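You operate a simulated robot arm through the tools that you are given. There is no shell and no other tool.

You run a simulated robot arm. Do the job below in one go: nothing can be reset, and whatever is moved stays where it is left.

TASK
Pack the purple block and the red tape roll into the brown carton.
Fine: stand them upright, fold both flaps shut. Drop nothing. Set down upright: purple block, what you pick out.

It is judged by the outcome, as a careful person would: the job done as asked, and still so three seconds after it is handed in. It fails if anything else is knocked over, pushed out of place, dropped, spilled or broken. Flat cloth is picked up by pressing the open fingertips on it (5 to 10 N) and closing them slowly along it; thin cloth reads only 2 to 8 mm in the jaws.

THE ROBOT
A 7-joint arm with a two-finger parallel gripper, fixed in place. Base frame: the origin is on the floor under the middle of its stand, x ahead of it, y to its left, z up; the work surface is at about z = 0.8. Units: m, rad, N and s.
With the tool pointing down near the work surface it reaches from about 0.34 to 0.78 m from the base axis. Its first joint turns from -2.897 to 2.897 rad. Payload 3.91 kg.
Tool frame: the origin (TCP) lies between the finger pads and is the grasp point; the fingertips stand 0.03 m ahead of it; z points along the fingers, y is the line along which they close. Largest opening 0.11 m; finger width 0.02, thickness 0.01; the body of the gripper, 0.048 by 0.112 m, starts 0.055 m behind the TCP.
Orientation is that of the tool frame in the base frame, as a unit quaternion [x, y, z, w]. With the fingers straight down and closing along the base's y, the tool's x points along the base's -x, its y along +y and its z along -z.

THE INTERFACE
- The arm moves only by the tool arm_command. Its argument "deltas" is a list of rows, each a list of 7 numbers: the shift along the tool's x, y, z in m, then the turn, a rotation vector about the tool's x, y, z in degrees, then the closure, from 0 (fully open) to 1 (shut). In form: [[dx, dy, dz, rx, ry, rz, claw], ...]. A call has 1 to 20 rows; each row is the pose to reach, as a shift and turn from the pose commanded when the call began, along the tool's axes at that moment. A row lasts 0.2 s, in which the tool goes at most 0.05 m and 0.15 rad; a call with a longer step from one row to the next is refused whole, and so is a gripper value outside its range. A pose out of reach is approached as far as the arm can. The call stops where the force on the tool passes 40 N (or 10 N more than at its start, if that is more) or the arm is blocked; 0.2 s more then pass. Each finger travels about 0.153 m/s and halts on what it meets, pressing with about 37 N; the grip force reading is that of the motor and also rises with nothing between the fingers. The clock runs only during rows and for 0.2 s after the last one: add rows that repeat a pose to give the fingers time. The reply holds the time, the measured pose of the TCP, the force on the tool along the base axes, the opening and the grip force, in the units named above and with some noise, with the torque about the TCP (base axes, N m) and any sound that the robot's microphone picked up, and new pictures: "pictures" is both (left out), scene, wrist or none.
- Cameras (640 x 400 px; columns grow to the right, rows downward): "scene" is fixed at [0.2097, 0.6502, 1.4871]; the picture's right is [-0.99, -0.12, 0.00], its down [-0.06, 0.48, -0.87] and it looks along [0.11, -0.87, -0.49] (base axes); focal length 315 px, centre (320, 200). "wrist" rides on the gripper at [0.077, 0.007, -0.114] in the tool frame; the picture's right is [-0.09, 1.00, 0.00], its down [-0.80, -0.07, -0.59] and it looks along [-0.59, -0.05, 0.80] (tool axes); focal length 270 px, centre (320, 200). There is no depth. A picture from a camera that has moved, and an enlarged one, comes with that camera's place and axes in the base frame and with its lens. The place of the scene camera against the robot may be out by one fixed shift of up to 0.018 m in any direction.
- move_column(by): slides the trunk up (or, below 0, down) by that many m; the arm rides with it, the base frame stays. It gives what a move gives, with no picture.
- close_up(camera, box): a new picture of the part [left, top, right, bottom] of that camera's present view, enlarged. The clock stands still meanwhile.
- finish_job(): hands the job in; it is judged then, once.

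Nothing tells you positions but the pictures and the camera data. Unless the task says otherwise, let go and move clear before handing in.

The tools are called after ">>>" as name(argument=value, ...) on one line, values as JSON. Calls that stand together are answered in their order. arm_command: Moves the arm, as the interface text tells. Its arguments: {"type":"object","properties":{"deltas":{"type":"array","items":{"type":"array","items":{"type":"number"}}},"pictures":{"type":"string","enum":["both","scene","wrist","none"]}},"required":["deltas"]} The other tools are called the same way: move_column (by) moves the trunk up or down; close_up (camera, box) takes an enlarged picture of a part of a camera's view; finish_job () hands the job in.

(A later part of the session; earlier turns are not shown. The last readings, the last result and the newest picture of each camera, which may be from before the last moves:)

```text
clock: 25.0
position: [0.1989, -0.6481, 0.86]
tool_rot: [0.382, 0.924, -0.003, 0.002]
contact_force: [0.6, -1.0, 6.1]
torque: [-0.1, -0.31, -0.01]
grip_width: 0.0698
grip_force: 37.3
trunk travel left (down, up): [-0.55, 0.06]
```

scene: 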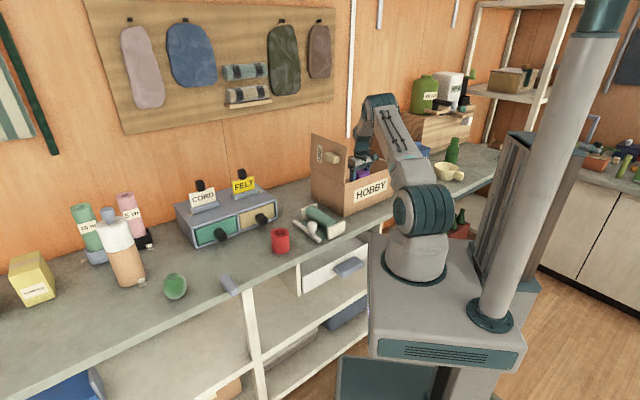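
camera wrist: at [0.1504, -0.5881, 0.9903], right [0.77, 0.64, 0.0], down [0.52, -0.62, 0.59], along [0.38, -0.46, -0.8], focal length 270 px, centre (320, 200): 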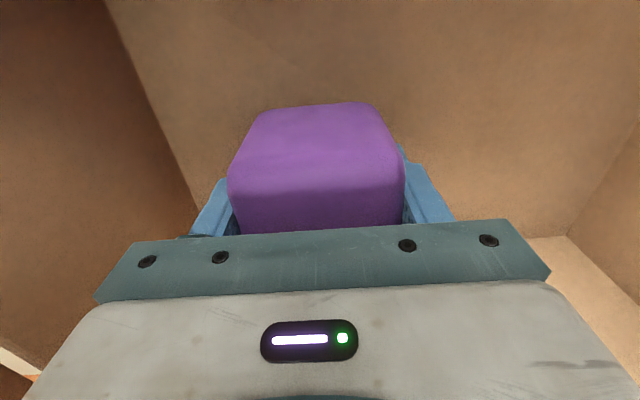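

>>> arm_command(deltas=[[0, 0, -0.001, 0, 0, 0, 0.6], [0, 0, -0.001, 0, 0, 0, 0.36], [0, 0, -0.001, 0, 0, 0, 0.3], [0, 0, -0.001, 0, 0, 0, 0.2], [0, 0, -0.001, 0, 0, 0, 0.15], [0, 0, -0.001, 0, 0, 0, 0.15]])

```text
clock: 26.4
position: [0.2012, -0.6501, 0.8603]
tool_rot: [0.383, 0.924, -0.002, 0.002]
contact_force: [-0.2, 0.2, -0.5]
torque: [0.02, 0.0, -0.03]
grip_width: 0.0936
grip_force: 0.1
trunk travel left (down, up): [-0.55, 0.06]
camera wrist: at [0.1508, -0.5893, 0.9748], right [0.77, 0.64, 0.0], down [0.52, -0.61, 0.6], along [0.38, -0.46, -0.8], focal length 270 px, centre (320, 200)
```

scene: 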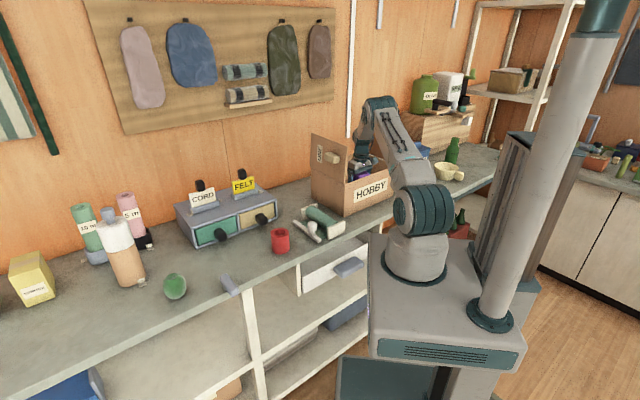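
wrist: 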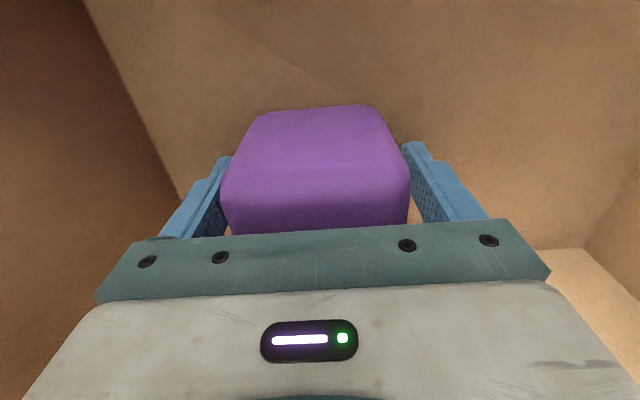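

The block is free, with gaps on both sides. I'll rise straight up out of the carton.

>>> arm_command(deltas=[[0, 0, -0.02, 0, 0, 0, 0.15], [0, 0, -0.05, 0, 0, 0, 0.15], [0, 0, -0.09, 0, 0, 0, 0.15], [0, 0, -0.13, 0, 0, 0, 0.15], [0, 0, -0.17, 0, 0, 0, 0.15], [0, 0, -0.2, 0, 0, 0, 0.15], [0, 0, -0.2, 0, 0, 0, 0.15]])

```text
clock: 28.0
position: [0.2014, -0.6467, 1.0614]
tool_rot: [0.382, 0.924, -0.001, 0.003]
contact_force: [0.2, 0.4, 0.3]
torque: [0.05, 0.02, -0.02]
grip_width: 0.0934
grip_force: 0.1
trunk travel left (down, up): [-0.55, 0.06]
camera wrist: at [0.1522, -0.5869, 1.1746], right [0.77, 0.64, 0.0], down [0.52, -0.61, 0.6], along [0.38, -0.46, -0.8], focal length 270 px, centre (320, 200)
```

scene: 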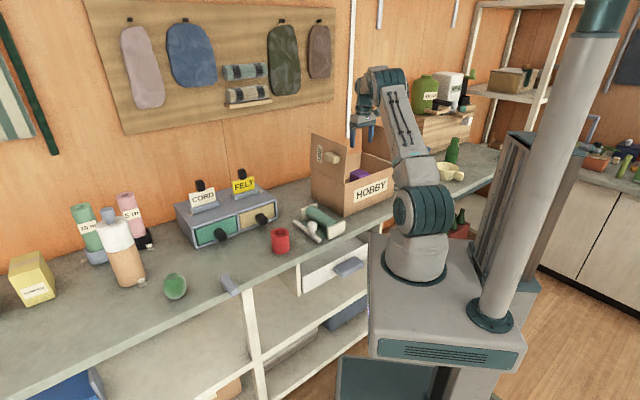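
wrist: 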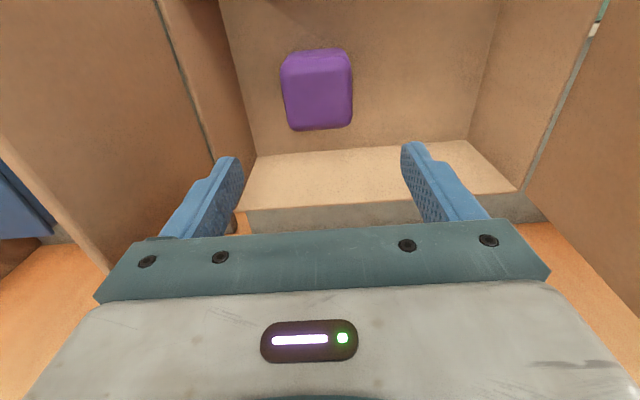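

The purple block stands upright in the carton. Next is the tape roll: I'll back out over the front rim, rise above flap height, and travel along to above the roll.

>>> arm_command(deltas=[[0.032, 0.012, 0, 0, 0, 0, 0.15], [0.064, 0.024, 0, 0, 0, 0, 0.15], [0.096, 0.036, 0, 0, 0, 0, 0.15], [0.128, 0.048, 0, 0, 0, 0, 0.15], [0.16, 0.06, 0, 0, 0, 0, 0.15], [0.16, 0.06, -0.035, 0, 0, 0, 0.1], [0.16, 0.06, -0.07, 0, 0, 0, 0.1], [0.16, 0.06, -0.105, 0, 0, 0, 0.1], [0.16, 0.06, -0.14, 0, 0, 0, 0.1], [0.158, 0.104, -0.14, 0, 0, 0, 0.1], [0.156, 0.148, -0.14, 0, 0, 0, 0.1], [0.154, 0.192, -0.14, 0, 0, 0, 0.1], [0.152, 0.236, -0.14, 0, 0, 0, 0.1], [0.15, 0.28, -0.14, 0, 0, 0, 0.1], [0.148, 0.324, -0.14, 0, 0, 0, 0.1], [0.146, 0.368, -0.14, 0, 0, 0, 0.1], [0.144, 0.412, -0.14, 0, 0, 0, 0.1], [0.142, 0.456, -0.14, 0, 0, 0, 0.1], [0.138, 0.5, -0.14, 0, 0, 0, 0.1], [0.138, 0.5, -0.14, 0, 0, 0, 0.1]])

```text
clock: 32.2
position: [0.4555, -0.1965, 1.1995]
tool_rot: [0.382, 0.924, -0.002, 0.002]
contact_force: [1.1, -0.6, -0.6]
torque: [0.03, 0.01, 0.0]
grip_width: 0.0992
grip_force: 0.1
trunk travel left (down, up): [-0.55, 0.06]
camera wrist: at [0.4054, -0.1366, 1.3138], right [0.77, 0.64, 0.0], down [0.52, -0.61, 0.6], along [0.38, -0.46, -0.8], focal length 270 px, centre (320, 200)
```

scene: 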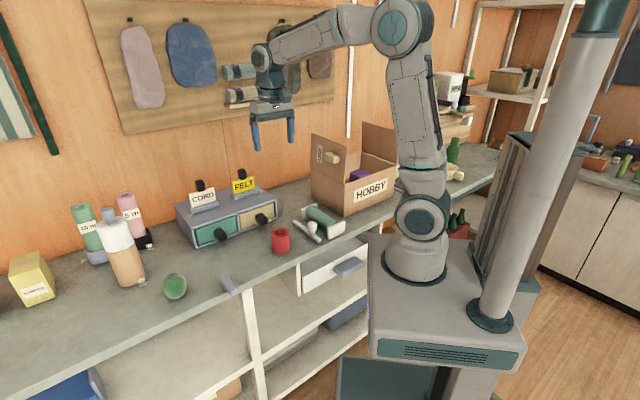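
wrist: 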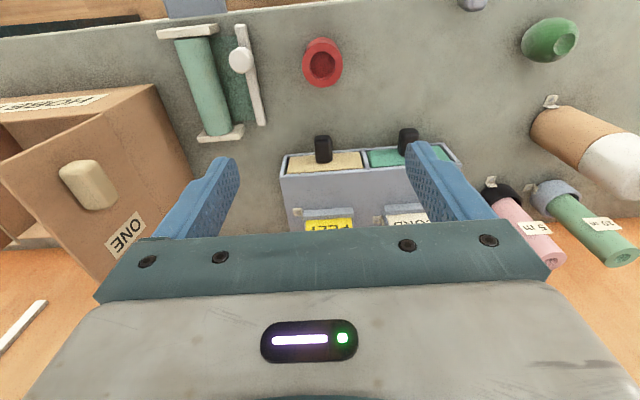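

I'm above the roll. I'll descend to just above it and check centring.

>>> arm_command(deltas=[[0, 0, 0.04, 0, 0, 0, 0.1], [0, 0, 0.08, 0, 0, 0, 0.1], [0, 0, 0.12, 0, 0, 0, 0.1], [0, 0, 0.16, 0, 0, 0, 0.1], [0, 0, 0.2, 0, 0, 0, 0.1], [0, 0, 0.24, 0, 0, 0, 0.1], [0, 0, 0.25, 0, 0, 0, 0.1], [0, 0, 0.25, 0, 0, 0, 0.1]], pictures="wrist")

```text
clock: 34.0
position: [0.4562, -0.1976, 0.9504]
tool_rot: [0.382, 0.924, -0.002, 0.003]
contact_force: [-0.8, -0.6, 0.2]
torque: [-0.01, 0.02, -0.01]
grip_width: 0.099
grip_force: 0.1
trunk travel left (down, up): [-0.55, 0.06]
camera wrist: at [0.4057, -0.1373, 1.0632], right [0.77, 0.64, 0.0], down [0.52, -0.61, 0.6], along [0.38, -0.46, -0.8], focal length 270 px, centre (320, 200)
```

wrist: 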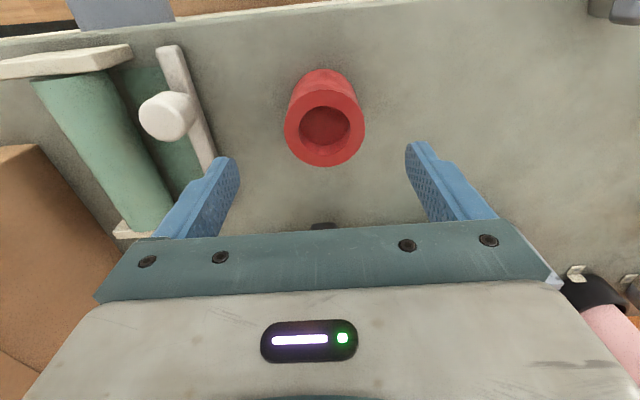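

The roll is about 4 mm off centre. I'll correct and descend around it to mid-height.

>>> arm_command(deltas=[[0.002, 0.004, 0.02, 0, 0, 0, 0.1], [0.002, 0.004, 0.05, 0, 0, 0, 0.1], [0.002, 0.004, 0.08, 0, 0, 0, 0.1], [0.002, 0.004, 0.1, 0, 0, 0, 0.1], [0.002, 0.004, 0.111, 0, 0, 0, 0.1], [0.002, 0.004, 0.111, 0, 0, 0, 0.1]], pictures="wrist")

```text
clock: 35.4
position: [0.4573, -0.1944, 0.8389]
tool_rot: [0.383, 0.924, -0.001, 0.002]
contact_force: [0.3, 0.0, 0.7]
torque: [0.01, -0.01, 0.0]
grip_width: 0.099
grip_force: 0.1
trunk travel left (down, up): [-0.55, 0.06]
camera wrist: at [0.4071, -0.1338, 0.9526], right [0.77, 0.64, 0.0], down [0.52, -0.61, 0.6], along [0.38, -0.46, -0.8], focal length 270 px, centre (320, 200)
```

wrist: 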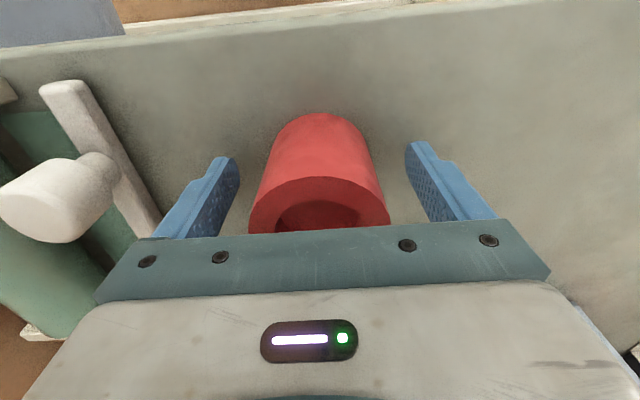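

The roll is centred. I'll close on it, then lift a little to check the hold.

>>> arm_command(deltas=[[0, 0, 0, 0, 0, 0, 0.25], [0, 0, 0, 0, 0, 0, 0.4], [0, 0, 0, 0, 0, 0, 0.6], [0, 0, 0, 0, 0, 0, 0.8], [0, 0, 0, 0, 0, 0, 0.8], [0, 0, -0.01, 0, 0, 0, 0.8], [0, 0, -0.025, 0, 0, 0, 0.8], [0, 0, -0.04, 0, 0, 0, 0.8], [0, 0, -0.04, 0, 0, 0, 0.8]])

```text
clock: 37.4
position: [0.456, -0.1941, 0.8781]
tool_rot: [0.383, 0.924, -0.002, 0.003]
contact_force: [0.0, 0.7, -1.0]
torque: [-0.01, 0.0, 0.0]
grip_width: 0.061
grip_force: 37.1
trunk travel left (down, up): [-0.55, 0.06]
camera wrist: at [0.4071, -0.1342, 0.9923], right [0.77, 0.64, 0.0], down [0.52, -0.61, 0.6], along [0.38, -0.46, -0.8], focal length 270 px, centre (320, 200)
```

scene: 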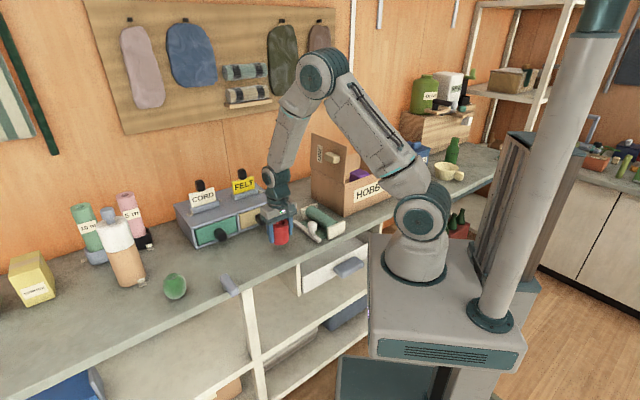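
wrist: 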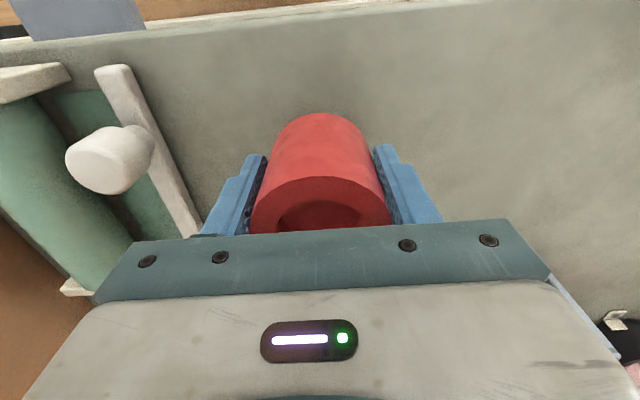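

The roll is held firmly (0.061 m). I'll lift it high and carry it along the counter to in front of the carton.

>>> arm_command(deltas=[[0, 0, -0.04, 0, 0, 0, 0.8], [0, 0, -0.08, 0, 0, 0, 0.8], [0, 0, -0.12, 0, 0, 0, 0.8], [0, 0, -0.16, 0, 0, 0, 0.8], [0, 0, -0.2, 0, 0, 0, 0.8], [0, 0, -0.24, 0, 0, 0, 0.8], [0, 0, -0.28, 0, 0, 0, 0.8], [0, 0, -0.32, 0, 0, 0, 0.8], [0.004, -0.043, -0.32, 0, 0, 0, 0.8], [0.008, -0.086, -0.32, 0, 0, 0, 0.8], [0.012, -0.13, -0.32, 0, 0, 0, 0.8], [0.016, -0.173, -0.32, 0, 0, 0, 0.8], [0.02, -0.216, -0.32, 0, 0, 0, 0.8], [0.024, -0.26, -0.32, 0, 0, 0, 0.8], [0.028, -0.303, -0.32, 0, 0, 0, 0.8], [0.03, -0.346, -0.32, 0, 0, 0, 0.8], [0.03, -0.39, -0.32, 0, 0, 0, 0.8], [0.03, -0.39, -0.32, 0, 0, 0, 0.8]])

```text
clock: 41.2
position: [0.1591, -0.4476, 1.1996]
tool_rot: [0.382, 0.924, -0.001, 0.002]
contact_force: [-1.0, -0.2, -1.1]
torque: [0.01, 0.01, -0.04]
grip_width: 0.061
grip_force: 37.1
trunk travel left (down, up): [-0.55, 0.06]
camera wrist: at [0.1094, -0.3877, 1.313], right [0.77, 0.64, 0.0], down [0.52, -0.61, 0.6], along [0.38, -0.46, -0.8], focal length 270 px, centre (320, 200)
```

scene: 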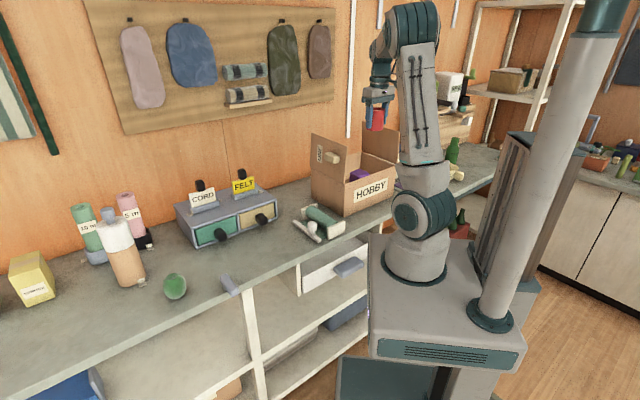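
wrist: 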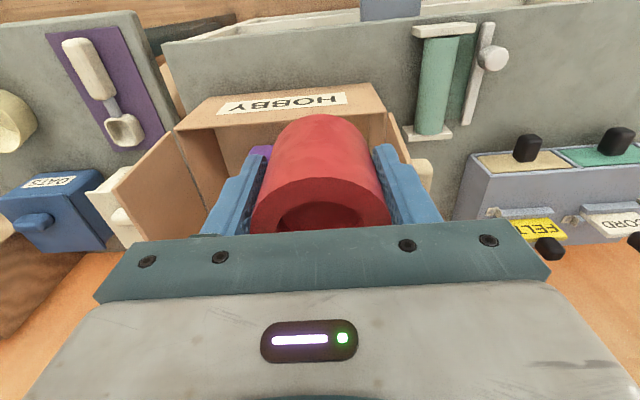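

The roll hangs in front of the carton with the block visible inside. I'll lower to z 1.06 and move in over the front rim, into the ONE half.

>>> arm_command(deltas=[[0, 0, 0.035, 0, 0, 0, 0.8], [0, 0, 0.07, 0, 0, 0, 0.8], [0, 0, 0.105, 0, 0, 0, 0.8], [0, 0, 0.138, 0, 0, 0, 0.8], [-0.034, 0, 0.138, 0, 0, 0, 0.8], [-0.068, 0, 0.138, 0, 0, 0, 0.8], [-0.102, 0, 0.138, 0, 0, 0, 0.8], [-0.136, 0, 0.138, 0, 0, 0, 0.8], [-0.17, 0, 0.138, 0, 0, 0, 0.8], [-0.17, 0, 0.138, 0, 0, 0, 0.8]])

```text
clock: 43.4
position: [0.2804, -0.5671, 1.0611]
tool_rot: [0.383, 0.924, -0.001, 0.001]
contact_force: [0.8, -0.2, -0.2]
torque: [-0.04, 0.04, -0.01]
grip_width: 0.061
grip_force: 37.1
trunk travel left (down, up): [-0.55, 0.06]
camera wrist: at [0.2302, -0.5064, 1.1755], right [0.77, 0.64, 0.0], down [0.52, -0.61, 0.6], along [0.38, -0.46, -0.8], focal length 270 px, centre (320, 200)
```

scene: 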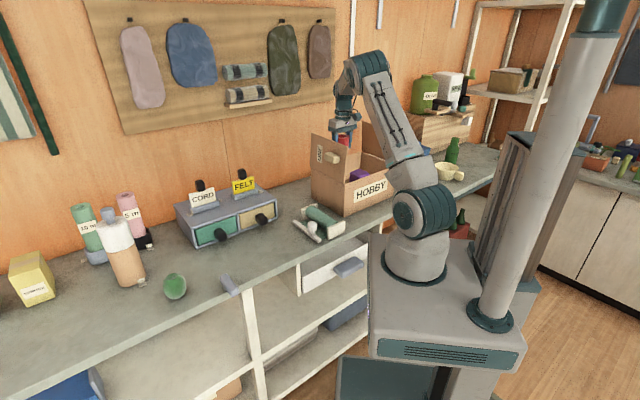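
wrist: 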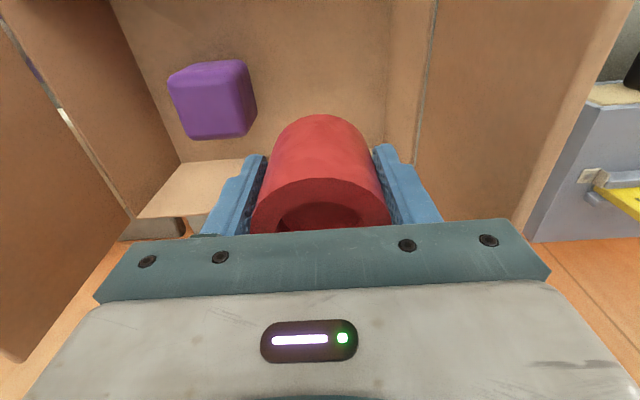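

The roll is between the block and flap ONE with clearance on both sides. I'll lower it to about 1.5 cm above the floor.

>>> arm_command(deltas=[[0, 0, 0.03, 0, 0, 0, 0.8], [0, 0, 0.06, 0, 0, 0, 0.8], [0, 0, 0.09, 0, 0, 0, 0.8], [0, 0, 0.12, 0, 0, 0, 0.8], [0, 0, 0.15, 0, 0, 0, 0.8], [0, 0, 0.175, 0, 0, 0, 0.8], [0, 0, 0.186, 0, 0, 0, 0.8], [0, 0, 0.186, 0, 0, 0, 0.8]], pictures="wrist")

```text
clock: 45.2
position: [0.281, -0.5673, 0.8743]
tool_rot: [0.383, 0.924, -0.002, 0.002]
contact_force: [-0.7, 0.5, -0.8]
torque: [-0.02, 0.01, -0.03]
grip_width: 0.0609
grip_force: 36.7
trunk travel left (down, up): [-0.55, 0.06]
camera wrist: at [0.2312, -0.5076, 0.9887], right [0.77, 0.64, 0.0], down [0.52, -0.61, 0.6], along [0.38, -0.46, -0.8], focal length 270 px, centre (320, 200)
```

wrist: 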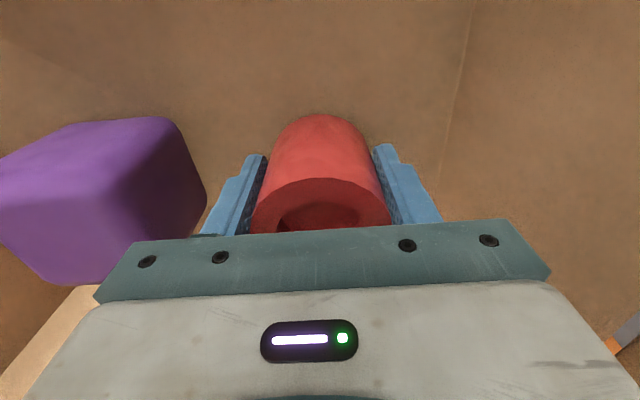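

Clear on both sides. I'll creep down in 2 mm steps until the floor is felt.

>>> arm_command(deltas=[[0, 0, 0.003, 0, 0, 0, 0.8], [0, 0, 0.006, 0, 0, 0, 0.8], [0, 0, 0.009, 0, 0, 0, 0.8]], pictures="none")

```text
clock: 46.0
position: [0.283, -0.5682, 0.8696]
tool_rot: [0.382, 0.924, -0.003, 0.003]
contact_force: [0.3, 1.7, 13.9]
torque: [0.41, -0.08, 0.0]
grip_width: 0.061
grip_force: 36.8
trunk travel left (down, up): [-0.55, 0.06]
```

Touched down at z of about 0.870 with 14 N. I'll ease off, then open.

>>> arm_command(deltas=[[0, 0, -0.002, 0, 0, 0, 0.8], [0, 0, -0.003, 0, 0, 0, 0.8], [0, 0, -0.003, 0, 0, 0, 0.6], [0, 0, -0.003, 0, 0, 0, 0.42], [0, 0, -0.003, 0, 0, 0, 0.36], [0, 0, -0.003, 0, 0, 0, 0.3], [0, 0, -0.003, 0, 0, 0, 0.24], [0, 0, -0.003, 0, 0, 0, 0.24]])

```text
clock: 47.8
position: [0.2823, -0.5676, 0.87]
tool_rot: [0.383, 0.924, -0.002, 0.002]
contact_force: [-0.8, 0.1, -0.2]
torque: [0.02, 0.01, 0.0]
grip_width: 0.0837
grip_force: 0.1
trunk travel left (down, up): [-0.55, 0.06]
camera wrist: at [0.2316, -0.508, 0.9836], right [0.77, 0.64, 0.0], down [0.52, -0.61, 0.6], along [0.38, -0.46, -0.8], focal length 270 px, centre (320, 200)
```

scene: 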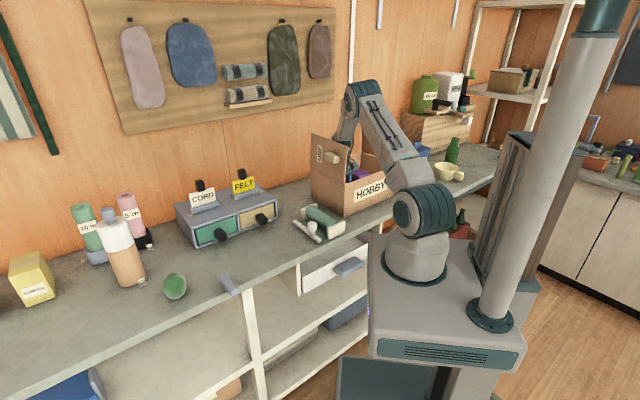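
wrist: 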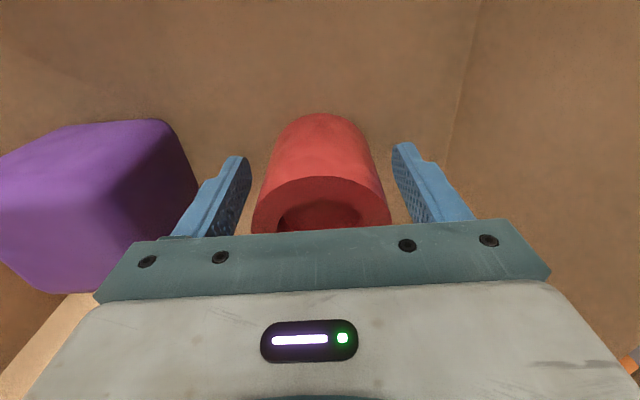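

Released cleanly. I'll go straight up, then look down into the carton.

>>> arm_command(deltas=[[0, 0, -0.02, 0, 0, 0, 0.24], [0, 0, -0.05, 0, 0, 0, 0.24], [0, 0, -0.085, 0, 0, 0, 0.24], [0, 0, -0.12, 0, 0, 0, 0.24], [0, 0, -0.155, 0, 0, 0, 0.24], [0, 0, -0.19, 0, 0, 0, 0.24], [0, 0, -0.19, 0, 0, 0, 0.24]])

```text
clock: 49.4
position: [0.2797, -0.5663, 1.0595]
tool_rot: [0.381, 0.925, -0.002, 0.003]
contact_force: [-0.2, -0.1, -0.1]
torque: [0.02, 0.01, 0.02]
grip_width: 0.0832
grip_force: 0.0
trunk travel left (down, up): [-0.55, 0.06]
camera wrist: at [0.2299, -0.5065, 1.1737], right [0.77, 0.64, 0.0], down [0.52, -0.61, 0.6], along [0.38, -0.46, -0.8], focal length 270 px, centre (320, 200)
```

scene: 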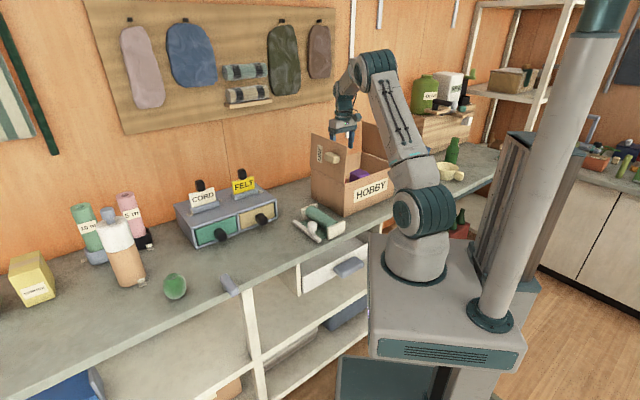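
wrist: 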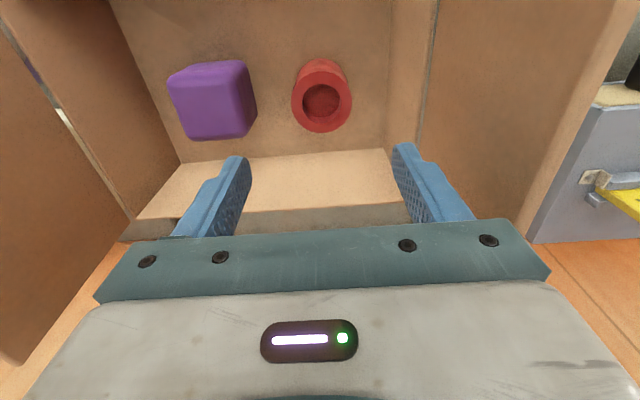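

Both items stand upright side by side in the carton. Next are the flaps, starting with ONE: I'll back out over the front rim, close the fingers, rise, and go round to the outside of flap ONE.

>>> arm_command(deltas=[[0.034, 0, 0, 0, 0, 0, 0.24], [0.068, 0, 0, 0, 0, 0, 0.24], [0.102, 0, 0, 0, 0, 0, 0.24], [0.136, 0, 0, 0, 0, 0, 0.24], [0.17, 0, 0, 0, 0, 0, 0.24], [0.17, 0, -0.035, 0, 0, 0, 0.4], [0.17, 0, -0.07, 0, 0, 0, 0.6], [0.17, 0, -0.105, 0, 0, 0, 0.8], [0.17, 0, -0.14, 0, 0, 0, 1.0], [0.17, 0.04, -0.14, 0, 0, 0, 1.0], [0.17, 0.08, -0.14, 0, 0, 0, 1.0], [0.17, 0.12, -0.14, 0, 0, 0, 1.0], [0.17, 0.15, -0.14, 0, 0, 0, 1.0], [0.17, 0.15, -0.14, 0, 0, 0, 1.0]])

```text
clock: 52.4
position: [0.266, -0.3419, 1.1962]
tool_rot: [0.383, 0.924, -0.001, 0.002]
contact_force: [0.7, 0.3, 0.2]
torque: [0.02, 0.01, 0.03]
grip_width: 0.0001
grip_force: 36.7
trunk travel left (down, up): [-0.55, 0.06]
camera wrist: at [0.2163, -0.2817, 1.3096], right [0.77, 0.64, 0.0], down [0.52, -0.61, 0.6], along [0.38, -0.46, -0.8], focal length 270 px, centre (320, 200)
```

scene: 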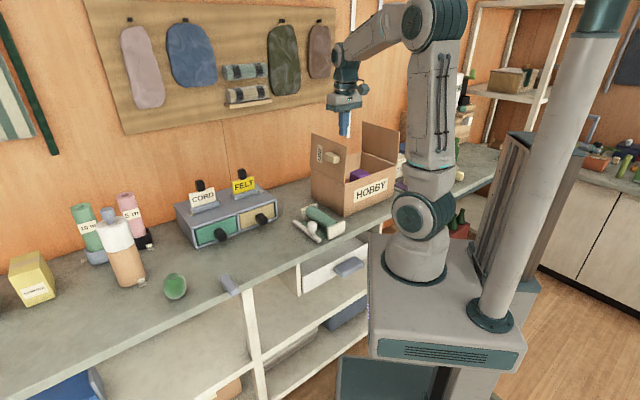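
wrist: 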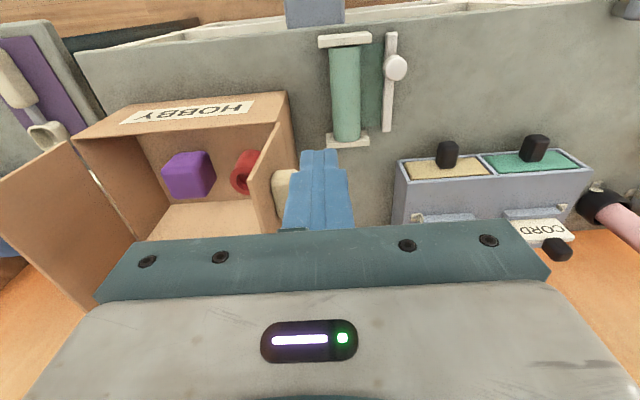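

I'm beside flap ONE and can see both items in the carton. I'll zoom in on the flap and its knob before pushing.

>>> close_up(camera="wrist", box=[60, 60, 380, 260])

>>> close_up(camera="scene", box=[295, 70, 415, 220])

```text
2.00 times, centred on (220, 160) of wrist
camera zoom: at [0.2163, -0.2817, 1.3096], right [0.77, 0.64, 0.0], down [0.52, -0.61, 0.6], along [0.38, -0.46, -0.8], focal length 541 px, centre (520, 280)
```

zoom: 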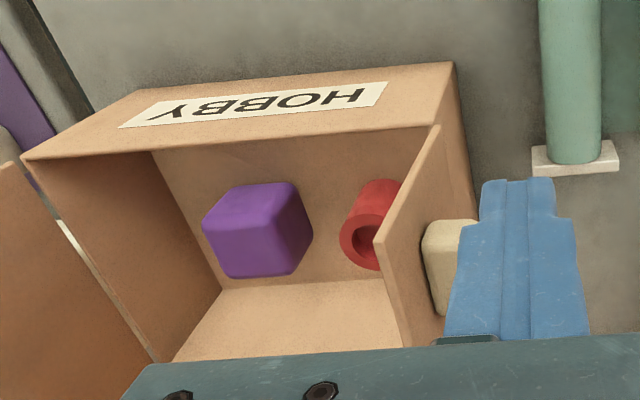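

```text
2.67 times, centred on (355, 145) of scene
camera zoom: at [0.2097, 0.6502, 1.4871], right [-0.99, -0.12, 0.0], down [-0.06, 0.48, -0.87], along [0.11, -0.87, -0.49], focal length 840 px, centre (227, 347)
```

zoom: 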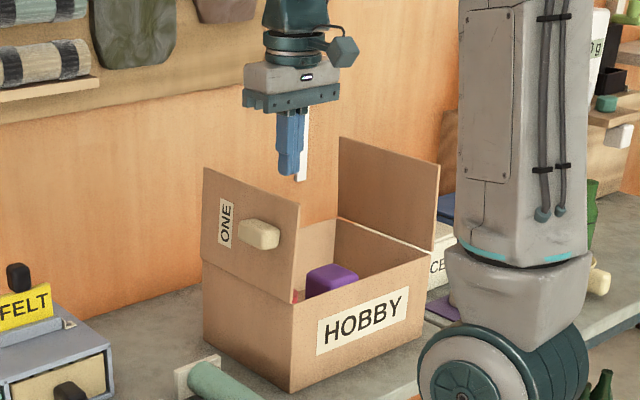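

Flap ONE stands at about s -0.12 (top z 1.095), with its knob at d of about 0.54. I'll reach over to d 0.62 outside the flap, clear of the knob, and come down beside its upper part.

>>> arm_command(deltas=[[-0.038, 0, 0, 0, 0, 0, 1.0], [-0.076, 0, 0, 0, 0, 0, 1.0], [-0.114, 0, 0, 0, 0, 0, 1.0], [-0.152, 0, 0, 0, 0, 0, 1.0], [-0.19, 0, 0, 0, 0, 0, 1.0], [-0.19, 0, 0.035, 0, 0, 0, 1.0], [-0.19, 0, 0.07, 0, 0, 0, 1.0], [-0.19, 0, 0.1, 0, 0, 0, 1.0], [-0.19, 0, 0.1, 0, 0, 0, 1.0]])

```text
clock: 54.4
position: [0.4004, -0.4744, 1.0984]
tool_rot: [0.383, 0.924, -0.001, 0.004]
contact_force: [0.1, -0.8, -0.1]
torque: [0.02, 0.01, 0.01]
grip_width: 0.0
grip_force: 37.0
trunk travel left (down, up): [-0.55, 0.06]
camera wrist: at [0.3502, -0.4148, 1.2133], right [0.77, 0.64, 0.0], down [0.52, -0.61, 0.6], along [0.38, -0.46, -0.8], focal length 270 px, centre (320, 200)
```

scene: 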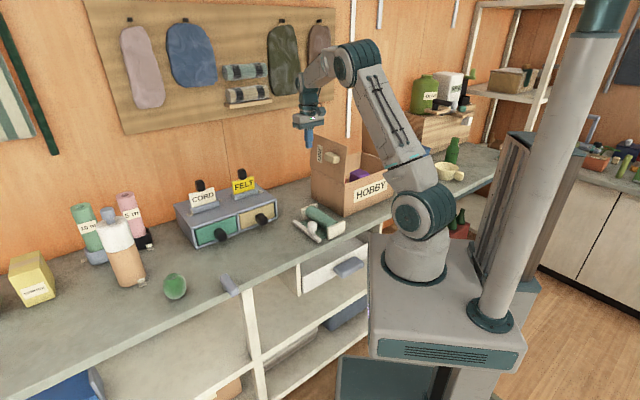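
wrist: 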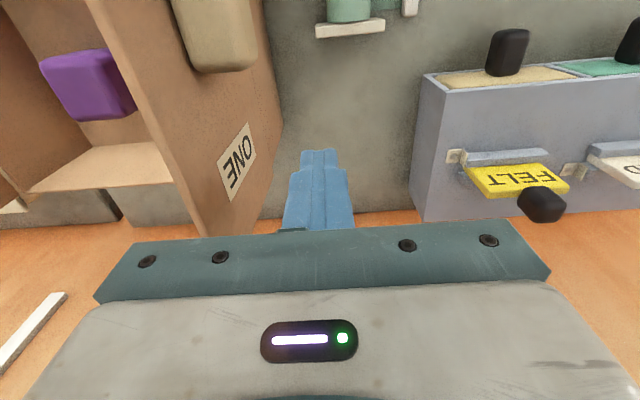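

The fingertip is outside the flap, clear of the knob. I'll push it inward along an arc around its hinge, to about 40° first.

>>> arm_command(deltas=[[0, -0.0277, 0, 0, 0, 0, 1.0], [0, -0.0477, 0, 0, 0, 0, 1.0], [0, -0.0597, 0.001, 0, 0, 0, 1.0], [0, -0.0717, 0.0034, 0, 0, 0, 1.0], [0, -0.0907, 0.0084, 0, 0, 0, 1.0], [0, -0.1092, 0.0168, 0, 0, 0, 1.0], [0, -0.1257, 0.0284, 0, 0, 0, 1.0], [0, -0.1257, 0.0284, 0, 0, 0, 1.0]])

```text
clock: 56.2
position: [0.3146, -0.5655, 1.0706]
tool_rot: [0.382, 0.924, -0.003, 0.003]
contact_force: [0.4, -0.3, -0.3]
torque: [0.0, -0.01, -0.02]
grip_width: 0.0
grip_force: 36.8
trunk travel left (down, up): [-0.55, 0.06]
camera wrist: at [0.2632, -0.5046, 1.1843], right [0.77, 0.64, 0.0], down [0.52, -0.61, 0.6], along [0.38, -0.46, -0.8], focal length 270 px, centre (320, 200)
```

scene: 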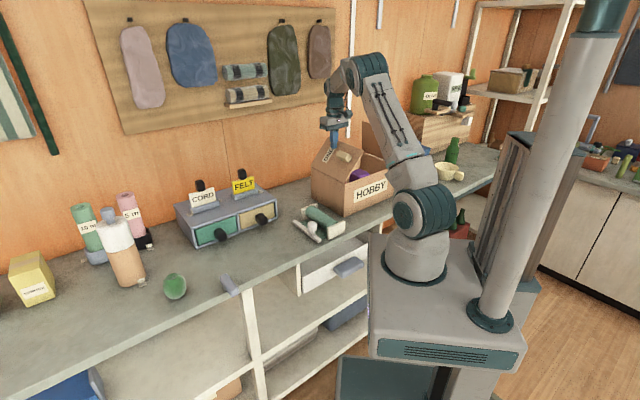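
wrist: 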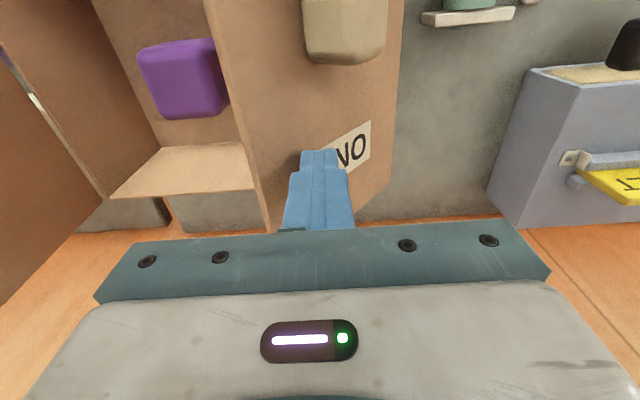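

The flap is folding smoothly with almost no resistance. I'll continue the arc.

>>> arm_command(deltas=[[0, -0.0075, 0.0065, 0, 0, 0, 1.0], [0, -0.014, 0.014, 0, 0, 0, 1.0], [0, -0.0205, 0.0225, 0, 0, 0, 1.0], [0, -0.0256, 0.0305, 0, 0, 0, 1.0], [0, -0.0305, 0.0395, 0, 0, 0, 1.0], [0, -0.034, 0.0487, 0, 0, 0, 1.0], [0, -0.037, 0.058, 0, 0, 0, 1.0], [0, -0.0393, 0.067, 0, 0, 0, 1.0], [0, -0.0393, 0.067, 0, 0, 0, 1.0]])

```text
clock: 58.2
position: [0.2844, -0.5931, 1.005]
tool_rot: [0.382, 0.924, -0.002, 0.002]
contact_force: [1.1, 0.4, 0.0]
torque: [0.02, -0.02, 0.03]
grip_width: 0.0
grip_force: 36.5
trunk travel left (down, up): [-0.55, 0.06]
camera wrist: at [0.2342, -0.5328, 1.1184], right [0.77, 0.64, 0.0], down [0.52, -0.61, 0.6], along [0.38, -0.46, -0.8], focal length 270 px, centre (320, 200)
```

scene: 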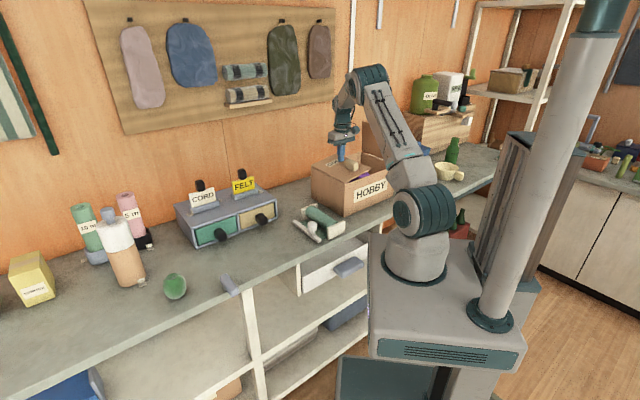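
wrist: 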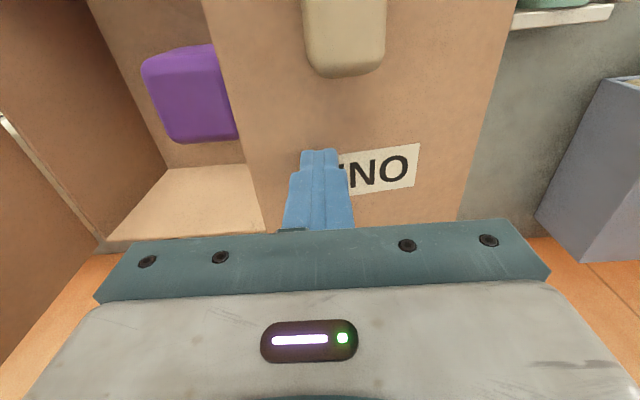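

Nearly flat. I'll press the last bit down in small steps and watch the force.

>>> arm_command(deltas=[[0, -0.0007, 0.004, 0, 0, 0, 1.0], [0, -0.0012, 0.008, 0, 0, 0, 1.0], [0, -0.0016, 0.012, 0, 0, 0, 1.0], [0, -0.0017, 0.015, 0, 0, 0, 1.0], [0, -0.0017, 0.015, 0, 0, 0, 1.0]])

```text
clock: 59.4
position: [0.2836, -0.5944, 0.9882]
tool_rot: [0.382, 0.924, -0.001, 0.002]
contact_force: [0.4, -0.8, -0.7]
torque: [0.0, 0.0, -0.01]
grip_width: 0.0001
grip_force: 36.8
trunk travel left (down, up): [-0.55, 0.06]
camera wrist: at [0.2333, -0.5334, 1.1031], right [0.77, 0.64, 0.0], down [0.52, -0.61, 0.6], along [0.38, -0.46, -0.8], focal length 270 px, centre (320, 200)
```

scene: 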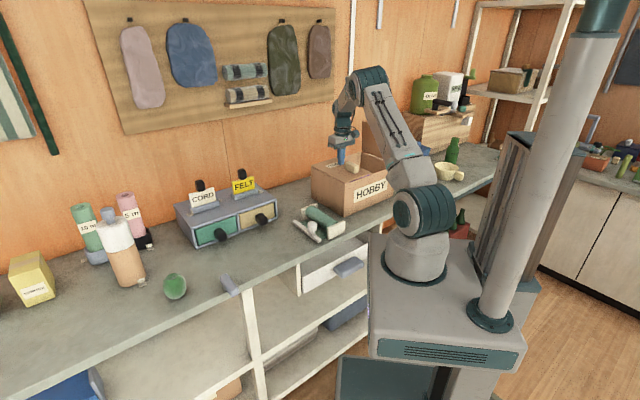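
wrist: 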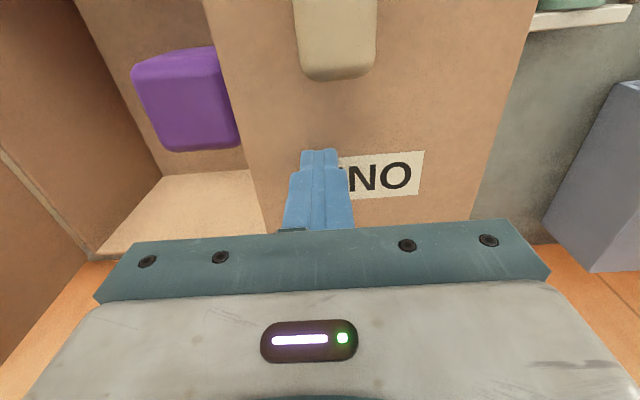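

>>> arm_command(deltas=[[0, 0, 0.002, 0, 0, 0, 1.0], [0, 0, 0.004, 0, 0, 0, 1.0], [0, 0, 0.006, 0, 0, 0, 1.0]], pictures="none")

>>> close_up(camera="scene", box=[295, 110, 415, 220])

```text
clock: 60.2
position: [0.2824, -0.5937, 0.9878]
tool_rot: [0.382, 0.924, -0.005, 0.004]
contact_force: [0.6, -0.2, 24.1]
torque: [0.18, 0.09, -0.01]
grip_width: 0.0
grip_force: 36.8
trunk travel left (down, up): [-0.55, 0.06]
```

```text
3.64 times, centred on (355, 165) of scene
camera zoom: at [0.2097, 0.6502, 1.4871], right [-0.99, -0.12, 0.0], down [-0.06, 0.48, -0.87], along [0.11, -0.87, -0.49], focal length 1146 px, centre (193, 327)
```

zoom: 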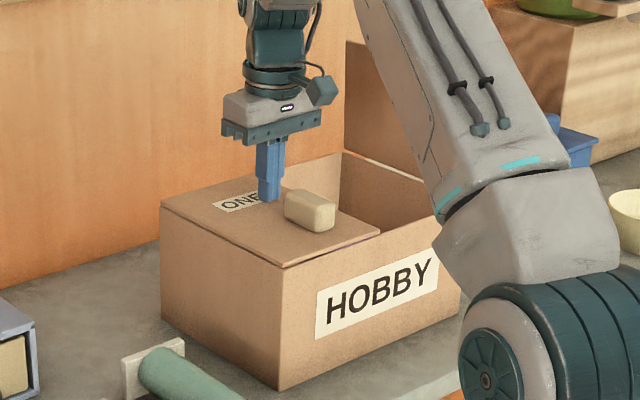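

Flap ONE is flat against its stop (24 N). I'll lift off gently and see whether it stays down.

>>> arm_command(deltas=[[0, 0, -0.006, 0, 0, 0, 1.0], [0, 0, -0.02, 0, 0, 0, 1.0], [0, 0, -0.05, 0, 0, 0, 1.0], [0, 0, -0.08, 0, 0, 0, 1.0], [0, 0, -0.08, 0, 0, 0, 1.0]])

```text
clock: 61.4
position: [0.2824, -0.5962, 1.061]
tool_rot: [0.382, 0.924, -0.002, 0.001]
contact_force: [-0.1, -0.3, -0.6]
torque: [0.0, 0.0, 0.01]
grip_width: 0.0
grip_force: 36.7
trunk travel left (down, up): [-0.55, 0.06]
camera wrist: at [0.2327, -0.5352, 1.1753], right [0.77, 0.64, 0.0], down [0.52, -0.61, 0.6], along [0.38, -0.46, -0.8], focal length 270 px, centre (320, 200)
```

scene: 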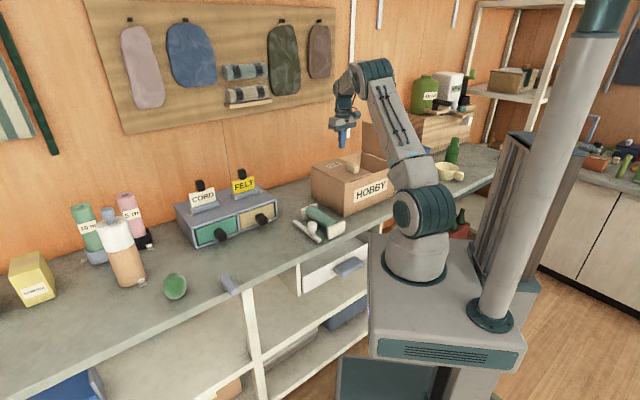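
wrist: 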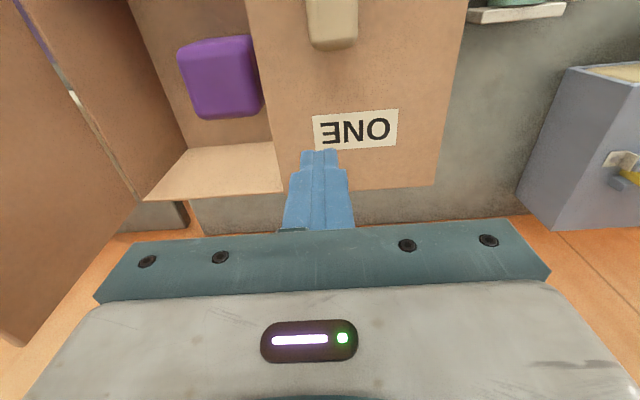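

Flap ONE stays flat. For flap TWO I'll pull back in front of the carton and look at its outer side and knob.

>>> arm_command(deltas=[[0, 0, -0.03, 0, 0, 0, 1.0], [0.04, 0, -0.03, 0, 0, 0, 1.0], [0.08, 0, -0.03, 0, 0, 0, 1.0], [0.12, 0, -0.03, 0, 0, 0, 1.0], [0.16, 0, -0.03, 0, 0, 0, 1.0], [0.2, 0, -0.03, 0, 0, 0, 1.0], [0.22, -0.04, -0.03, 0, 0, 0, 1.0], [0.22, -0.08, -0.03, 0, 0, 0, 1.0], [0.22, -0.12, -0.03, 0, 0, 0, 1.0], [0.22, -0.16, -0.03, 0, 0, 0, 1.0], [0.22, -0.2, -0.03, 0, 0, 0, 1.0], [0.22, -0.2, -0.03, 0, 0, 0, 1.0]])

```text
clock: 64.0
position: [-0.0154, -0.5799, 1.0912]
tool_rot: [0.382, 0.924, -0.001, 0.002]
contact_force: [0.7, 0.0, 0.4]
torque: [0.0, 0.02, 0.03]
grip_width: 0.0
grip_force: 37.4
trunk travel left (down, up): [-0.55, 0.06]
camera wrist: at [-0.0648, -0.52, 1.2046], right [0.77, 0.64, 0.0], down [0.52, -0.61, 0.6], along [0.38, -0.46, -0.8], focal length 270 px, centre (320, 200)
```

scene: 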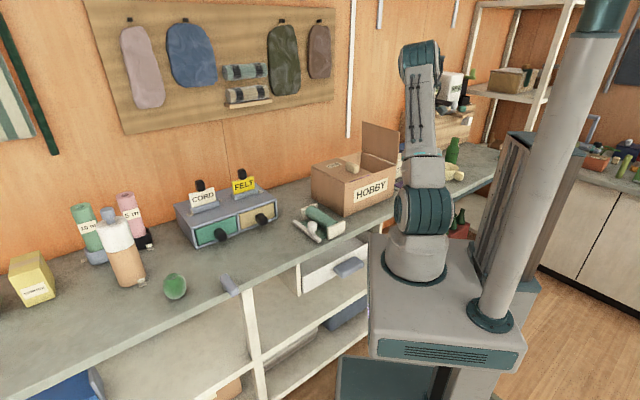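
wrist: 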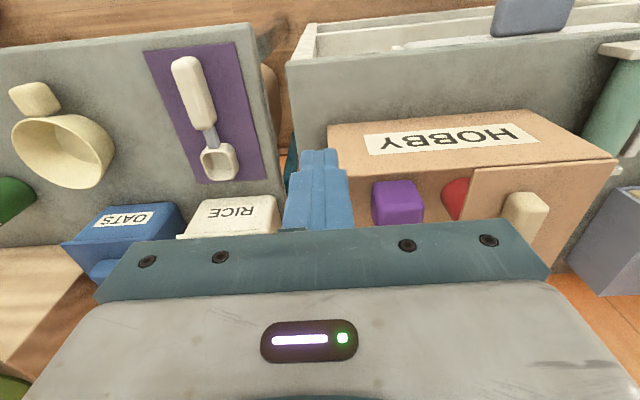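

The fingers hide flap TWO from here. I'll slide further along to see its outer face.

>>> arm_command(deltas=[[0, -0.04, -0.02, 0, 0, 0, 1.0], [0, -0.08, -0.04, 0, 0, 0, 1.0], [0, -0.11, -0.05, 0, 0, 0, 1.0], [0, -0.11, -0.05, 0, 0, 0, 1.0]], pictures="wrist")

>>> close_up(camera="wrist", box=[200, 60, 520, 260])

```text
clock: 65.0
position: [-0.092, -0.657, 1.142]
tool_rot: [0.383, 0.924, -0.002, 0.002]
contact_force: [0.0, 0.0, -0.2]
torque: [-0.07, 0.03, 0.01]
grip_width: 0.0
grip_force: 37.4
trunk travel left (down, up): [-0.55, 0.06]
camera wrist: at [-0.1427, -0.597, 1.2569], right [0.77, 0.64, 0.0], down [0.52, -0.61, 0.6], along [0.38, -0.46, -0.8], focal length 270 px, centre (320, 200)
```

wrist: 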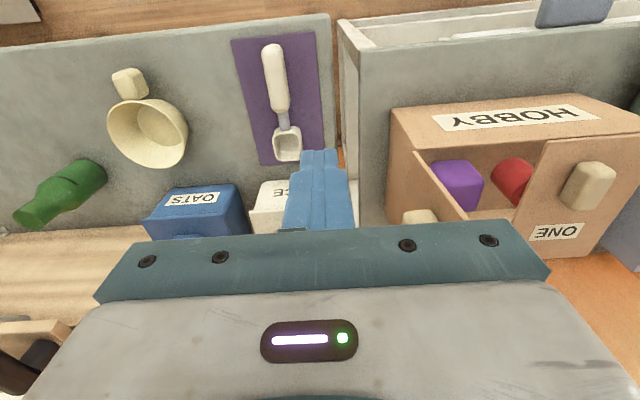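

```text
2.00 times, centred on (360, 160) of wrist
camera zoom: at [-0.1427, -0.597, 1.2569], right [0.77, 0.64, 0.0], down [0.52, -0.61, 0.6], along [0.38, -0.46, -0.8], focal length 541 px, centre (240, 280)
```

zoom: 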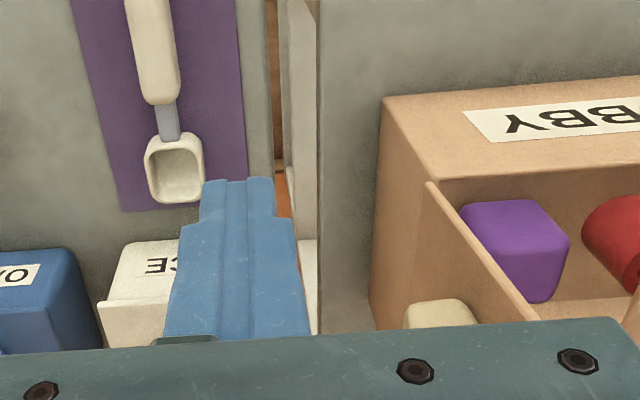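

I can see flap TWO's outer side: the knob is at d of about 0.51–0.56 and z up to about 1.06. I'll bring the closed fingertips behind the flap's upper near corner, above the knob.

>>> arm_command(deltas=[[0, 0, 0.015, 0, 0, 0, 1.0], [0, 0, 0.03, 0, 0, 0, 1.0], [-0.034, 0.024, 0.03, 0, 0, 0, 1.0], [-0.068, 0.049, 0.03, 0, 0, 0, 1.0], [-0.101, 0.074, 0.03, 0, 0, 0, 1.0], [-0.101, 0.074, 0.03, 0, 0, 0, 1.0]])

```text
clock: 66.4
position: [0.032, -0.6782, 1.1151]
tool_rot: [0.383, 0.924, -0.002, 0.002]
contact_force: [1.1, 0.2, -0.4]
torque: [0.02, 0.01, 0.0]
grip_width: 0.0
grip_force: 37.1
trunk travel left (down, up): [-0.55, 0.06]
camera wrist: at [-0.0175, -0.619, 1.2281], right [0.77, 0.64, 0.0], down [0.52, -0.61, 0.6], along [0.38, -0.46, -0.8], focal length 270 px, centre (320, 200)
```

scene: 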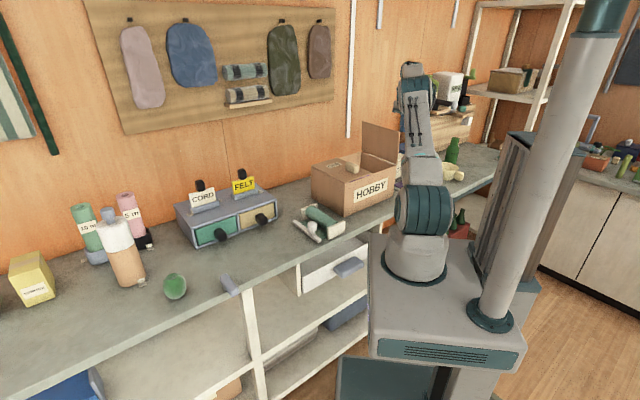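
wrist: 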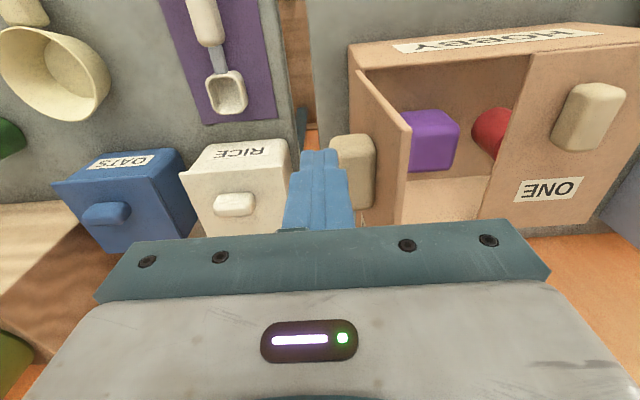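

The fingertip is behind flap TWO near its top edge, above the knob. I'll push it inward along the hinge arc to about 40°.

>>> arm_command(deltas=[[0, 0.017, 0.002, 0, 0, 0, 1.0], [0, 0.033, 0.005, 0, 0, 0, 1.0], [0, 0.046, 0.0055, 0, 0, 0, 1.0], [0, 0.0582, 0.0069, 0, 0, 0, 1.0], [0, 0.0691, 0.0094, 0, 0, 0, 1.0], [0, 0.0798, 0.0127, 0, 0, 0, 1.0], [0, 0.09, 0.0172, 0, 0, 0, 1.0], [0, 0.1, 0.0221, 0, 0, 0, 1.0], [0, 0.11, 0.0285, 0, 0, 0, 1.0], [0, 0.1183, 0.035, 0, 0, 0, 1.0], [0, 0.1183, 0.035, 0, 0, 0, 1.0]])

```text
clock: 68.8
position: [0.1161, -0.5922, 1.0782]
tool_rot: [0.381, 0.924, -0.002, 0.002]
contact_force: [-0.6, 0.3, 0.8]
torque: [-0.01, 0.01, 0.02]
grip_width: 0.0
grip_force: 36.9
trunk travel left (down, up): [-0.55, 0.06]
camera wrist: at [0.0662, -0.5326, 1.1928], right [0.77, 0.64, 0.0], down [0.52, -0.61, 0.6], along [0.38, -0.46, -0.8], focal length 270 px, centre (320, 200)
```

scene: 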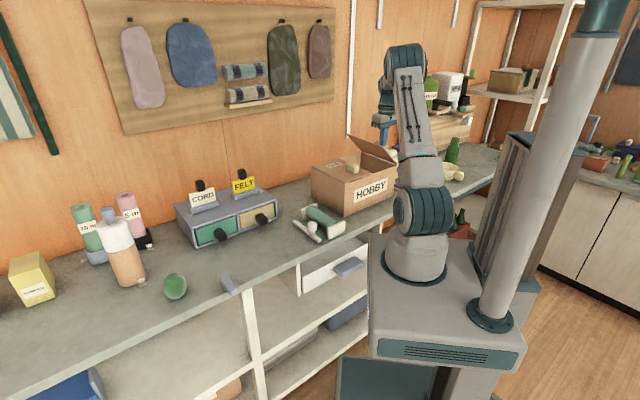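
wrist: 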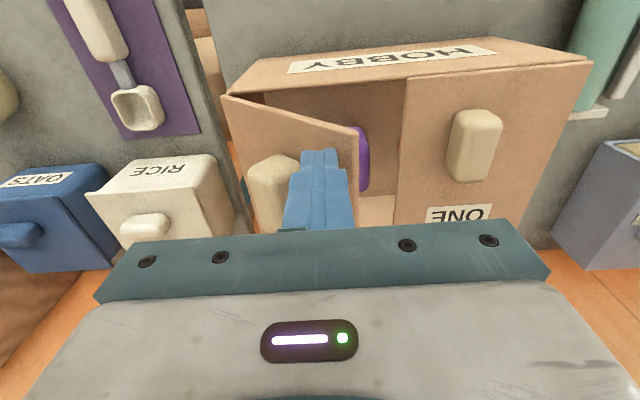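

Flap TWO is following. I'll continue the arc down, slowly.

>>> arm_command(deltas=[[0, 0.0082, 0.0075, 0, 0, 0, 1.0], [0, 0.0158, 0.0157, 0, 0, 0, 1.0], [0, 0.0226, 0.0246, 0, 0, 0, 1.0], [0, 0.0286, 0.034, 0, 0, 0, 1.0], [0, 0.0337, 0.0439, 0, 0, 0, 1.0], [0, 0.038, 0.0542, 0, 0, 0, 1.0], [0, 0.0413, 0.0649, 0, 0, 0, 1.0], [0, 0.0438, 0.0758, 0, 0, 0, 1.0], [0, 0.0438, 0.0758, 0, 0, 0, 1.0]])

```text
clock: 70.8
position: [0.1464, -0.5618, 1.0013]
tool_rot: [0.383, 0.924, -0.001, 0.003]
contact_force: [0.1, 0.2, 0.4]
torque: [0.0, 0.01, 0.0]
grip_width: 0.0001
grip_force: 37.4
trunk travel left (down, up): [-0.55, 0.06]
camera wrist: at [0.0962, -0.5023, 1.1159], right [0.77, 0.64, 0.0], down [0.52, -0.61, 0.6], along [0.38, -0.46, -0.8], focal length 270 px, centre (320, 200)
```

scene: 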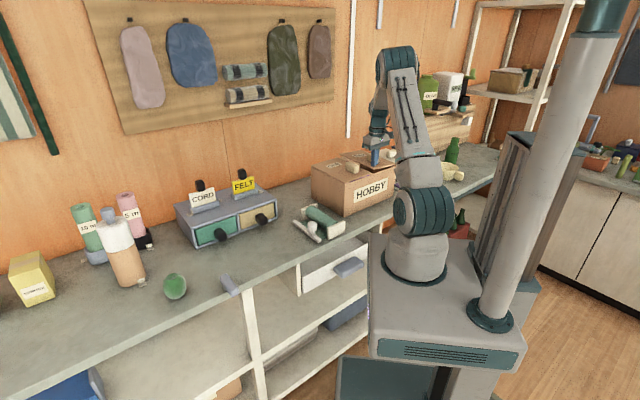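
wrist: 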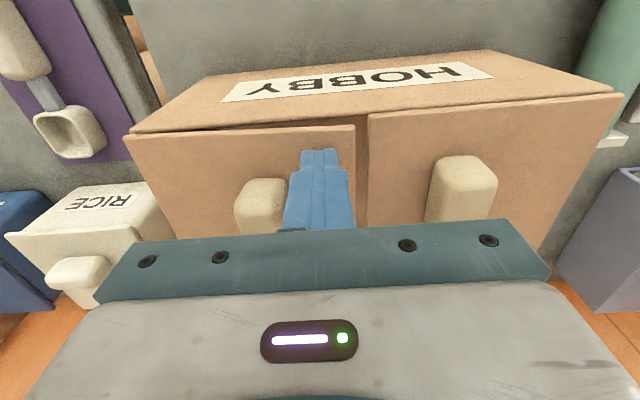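

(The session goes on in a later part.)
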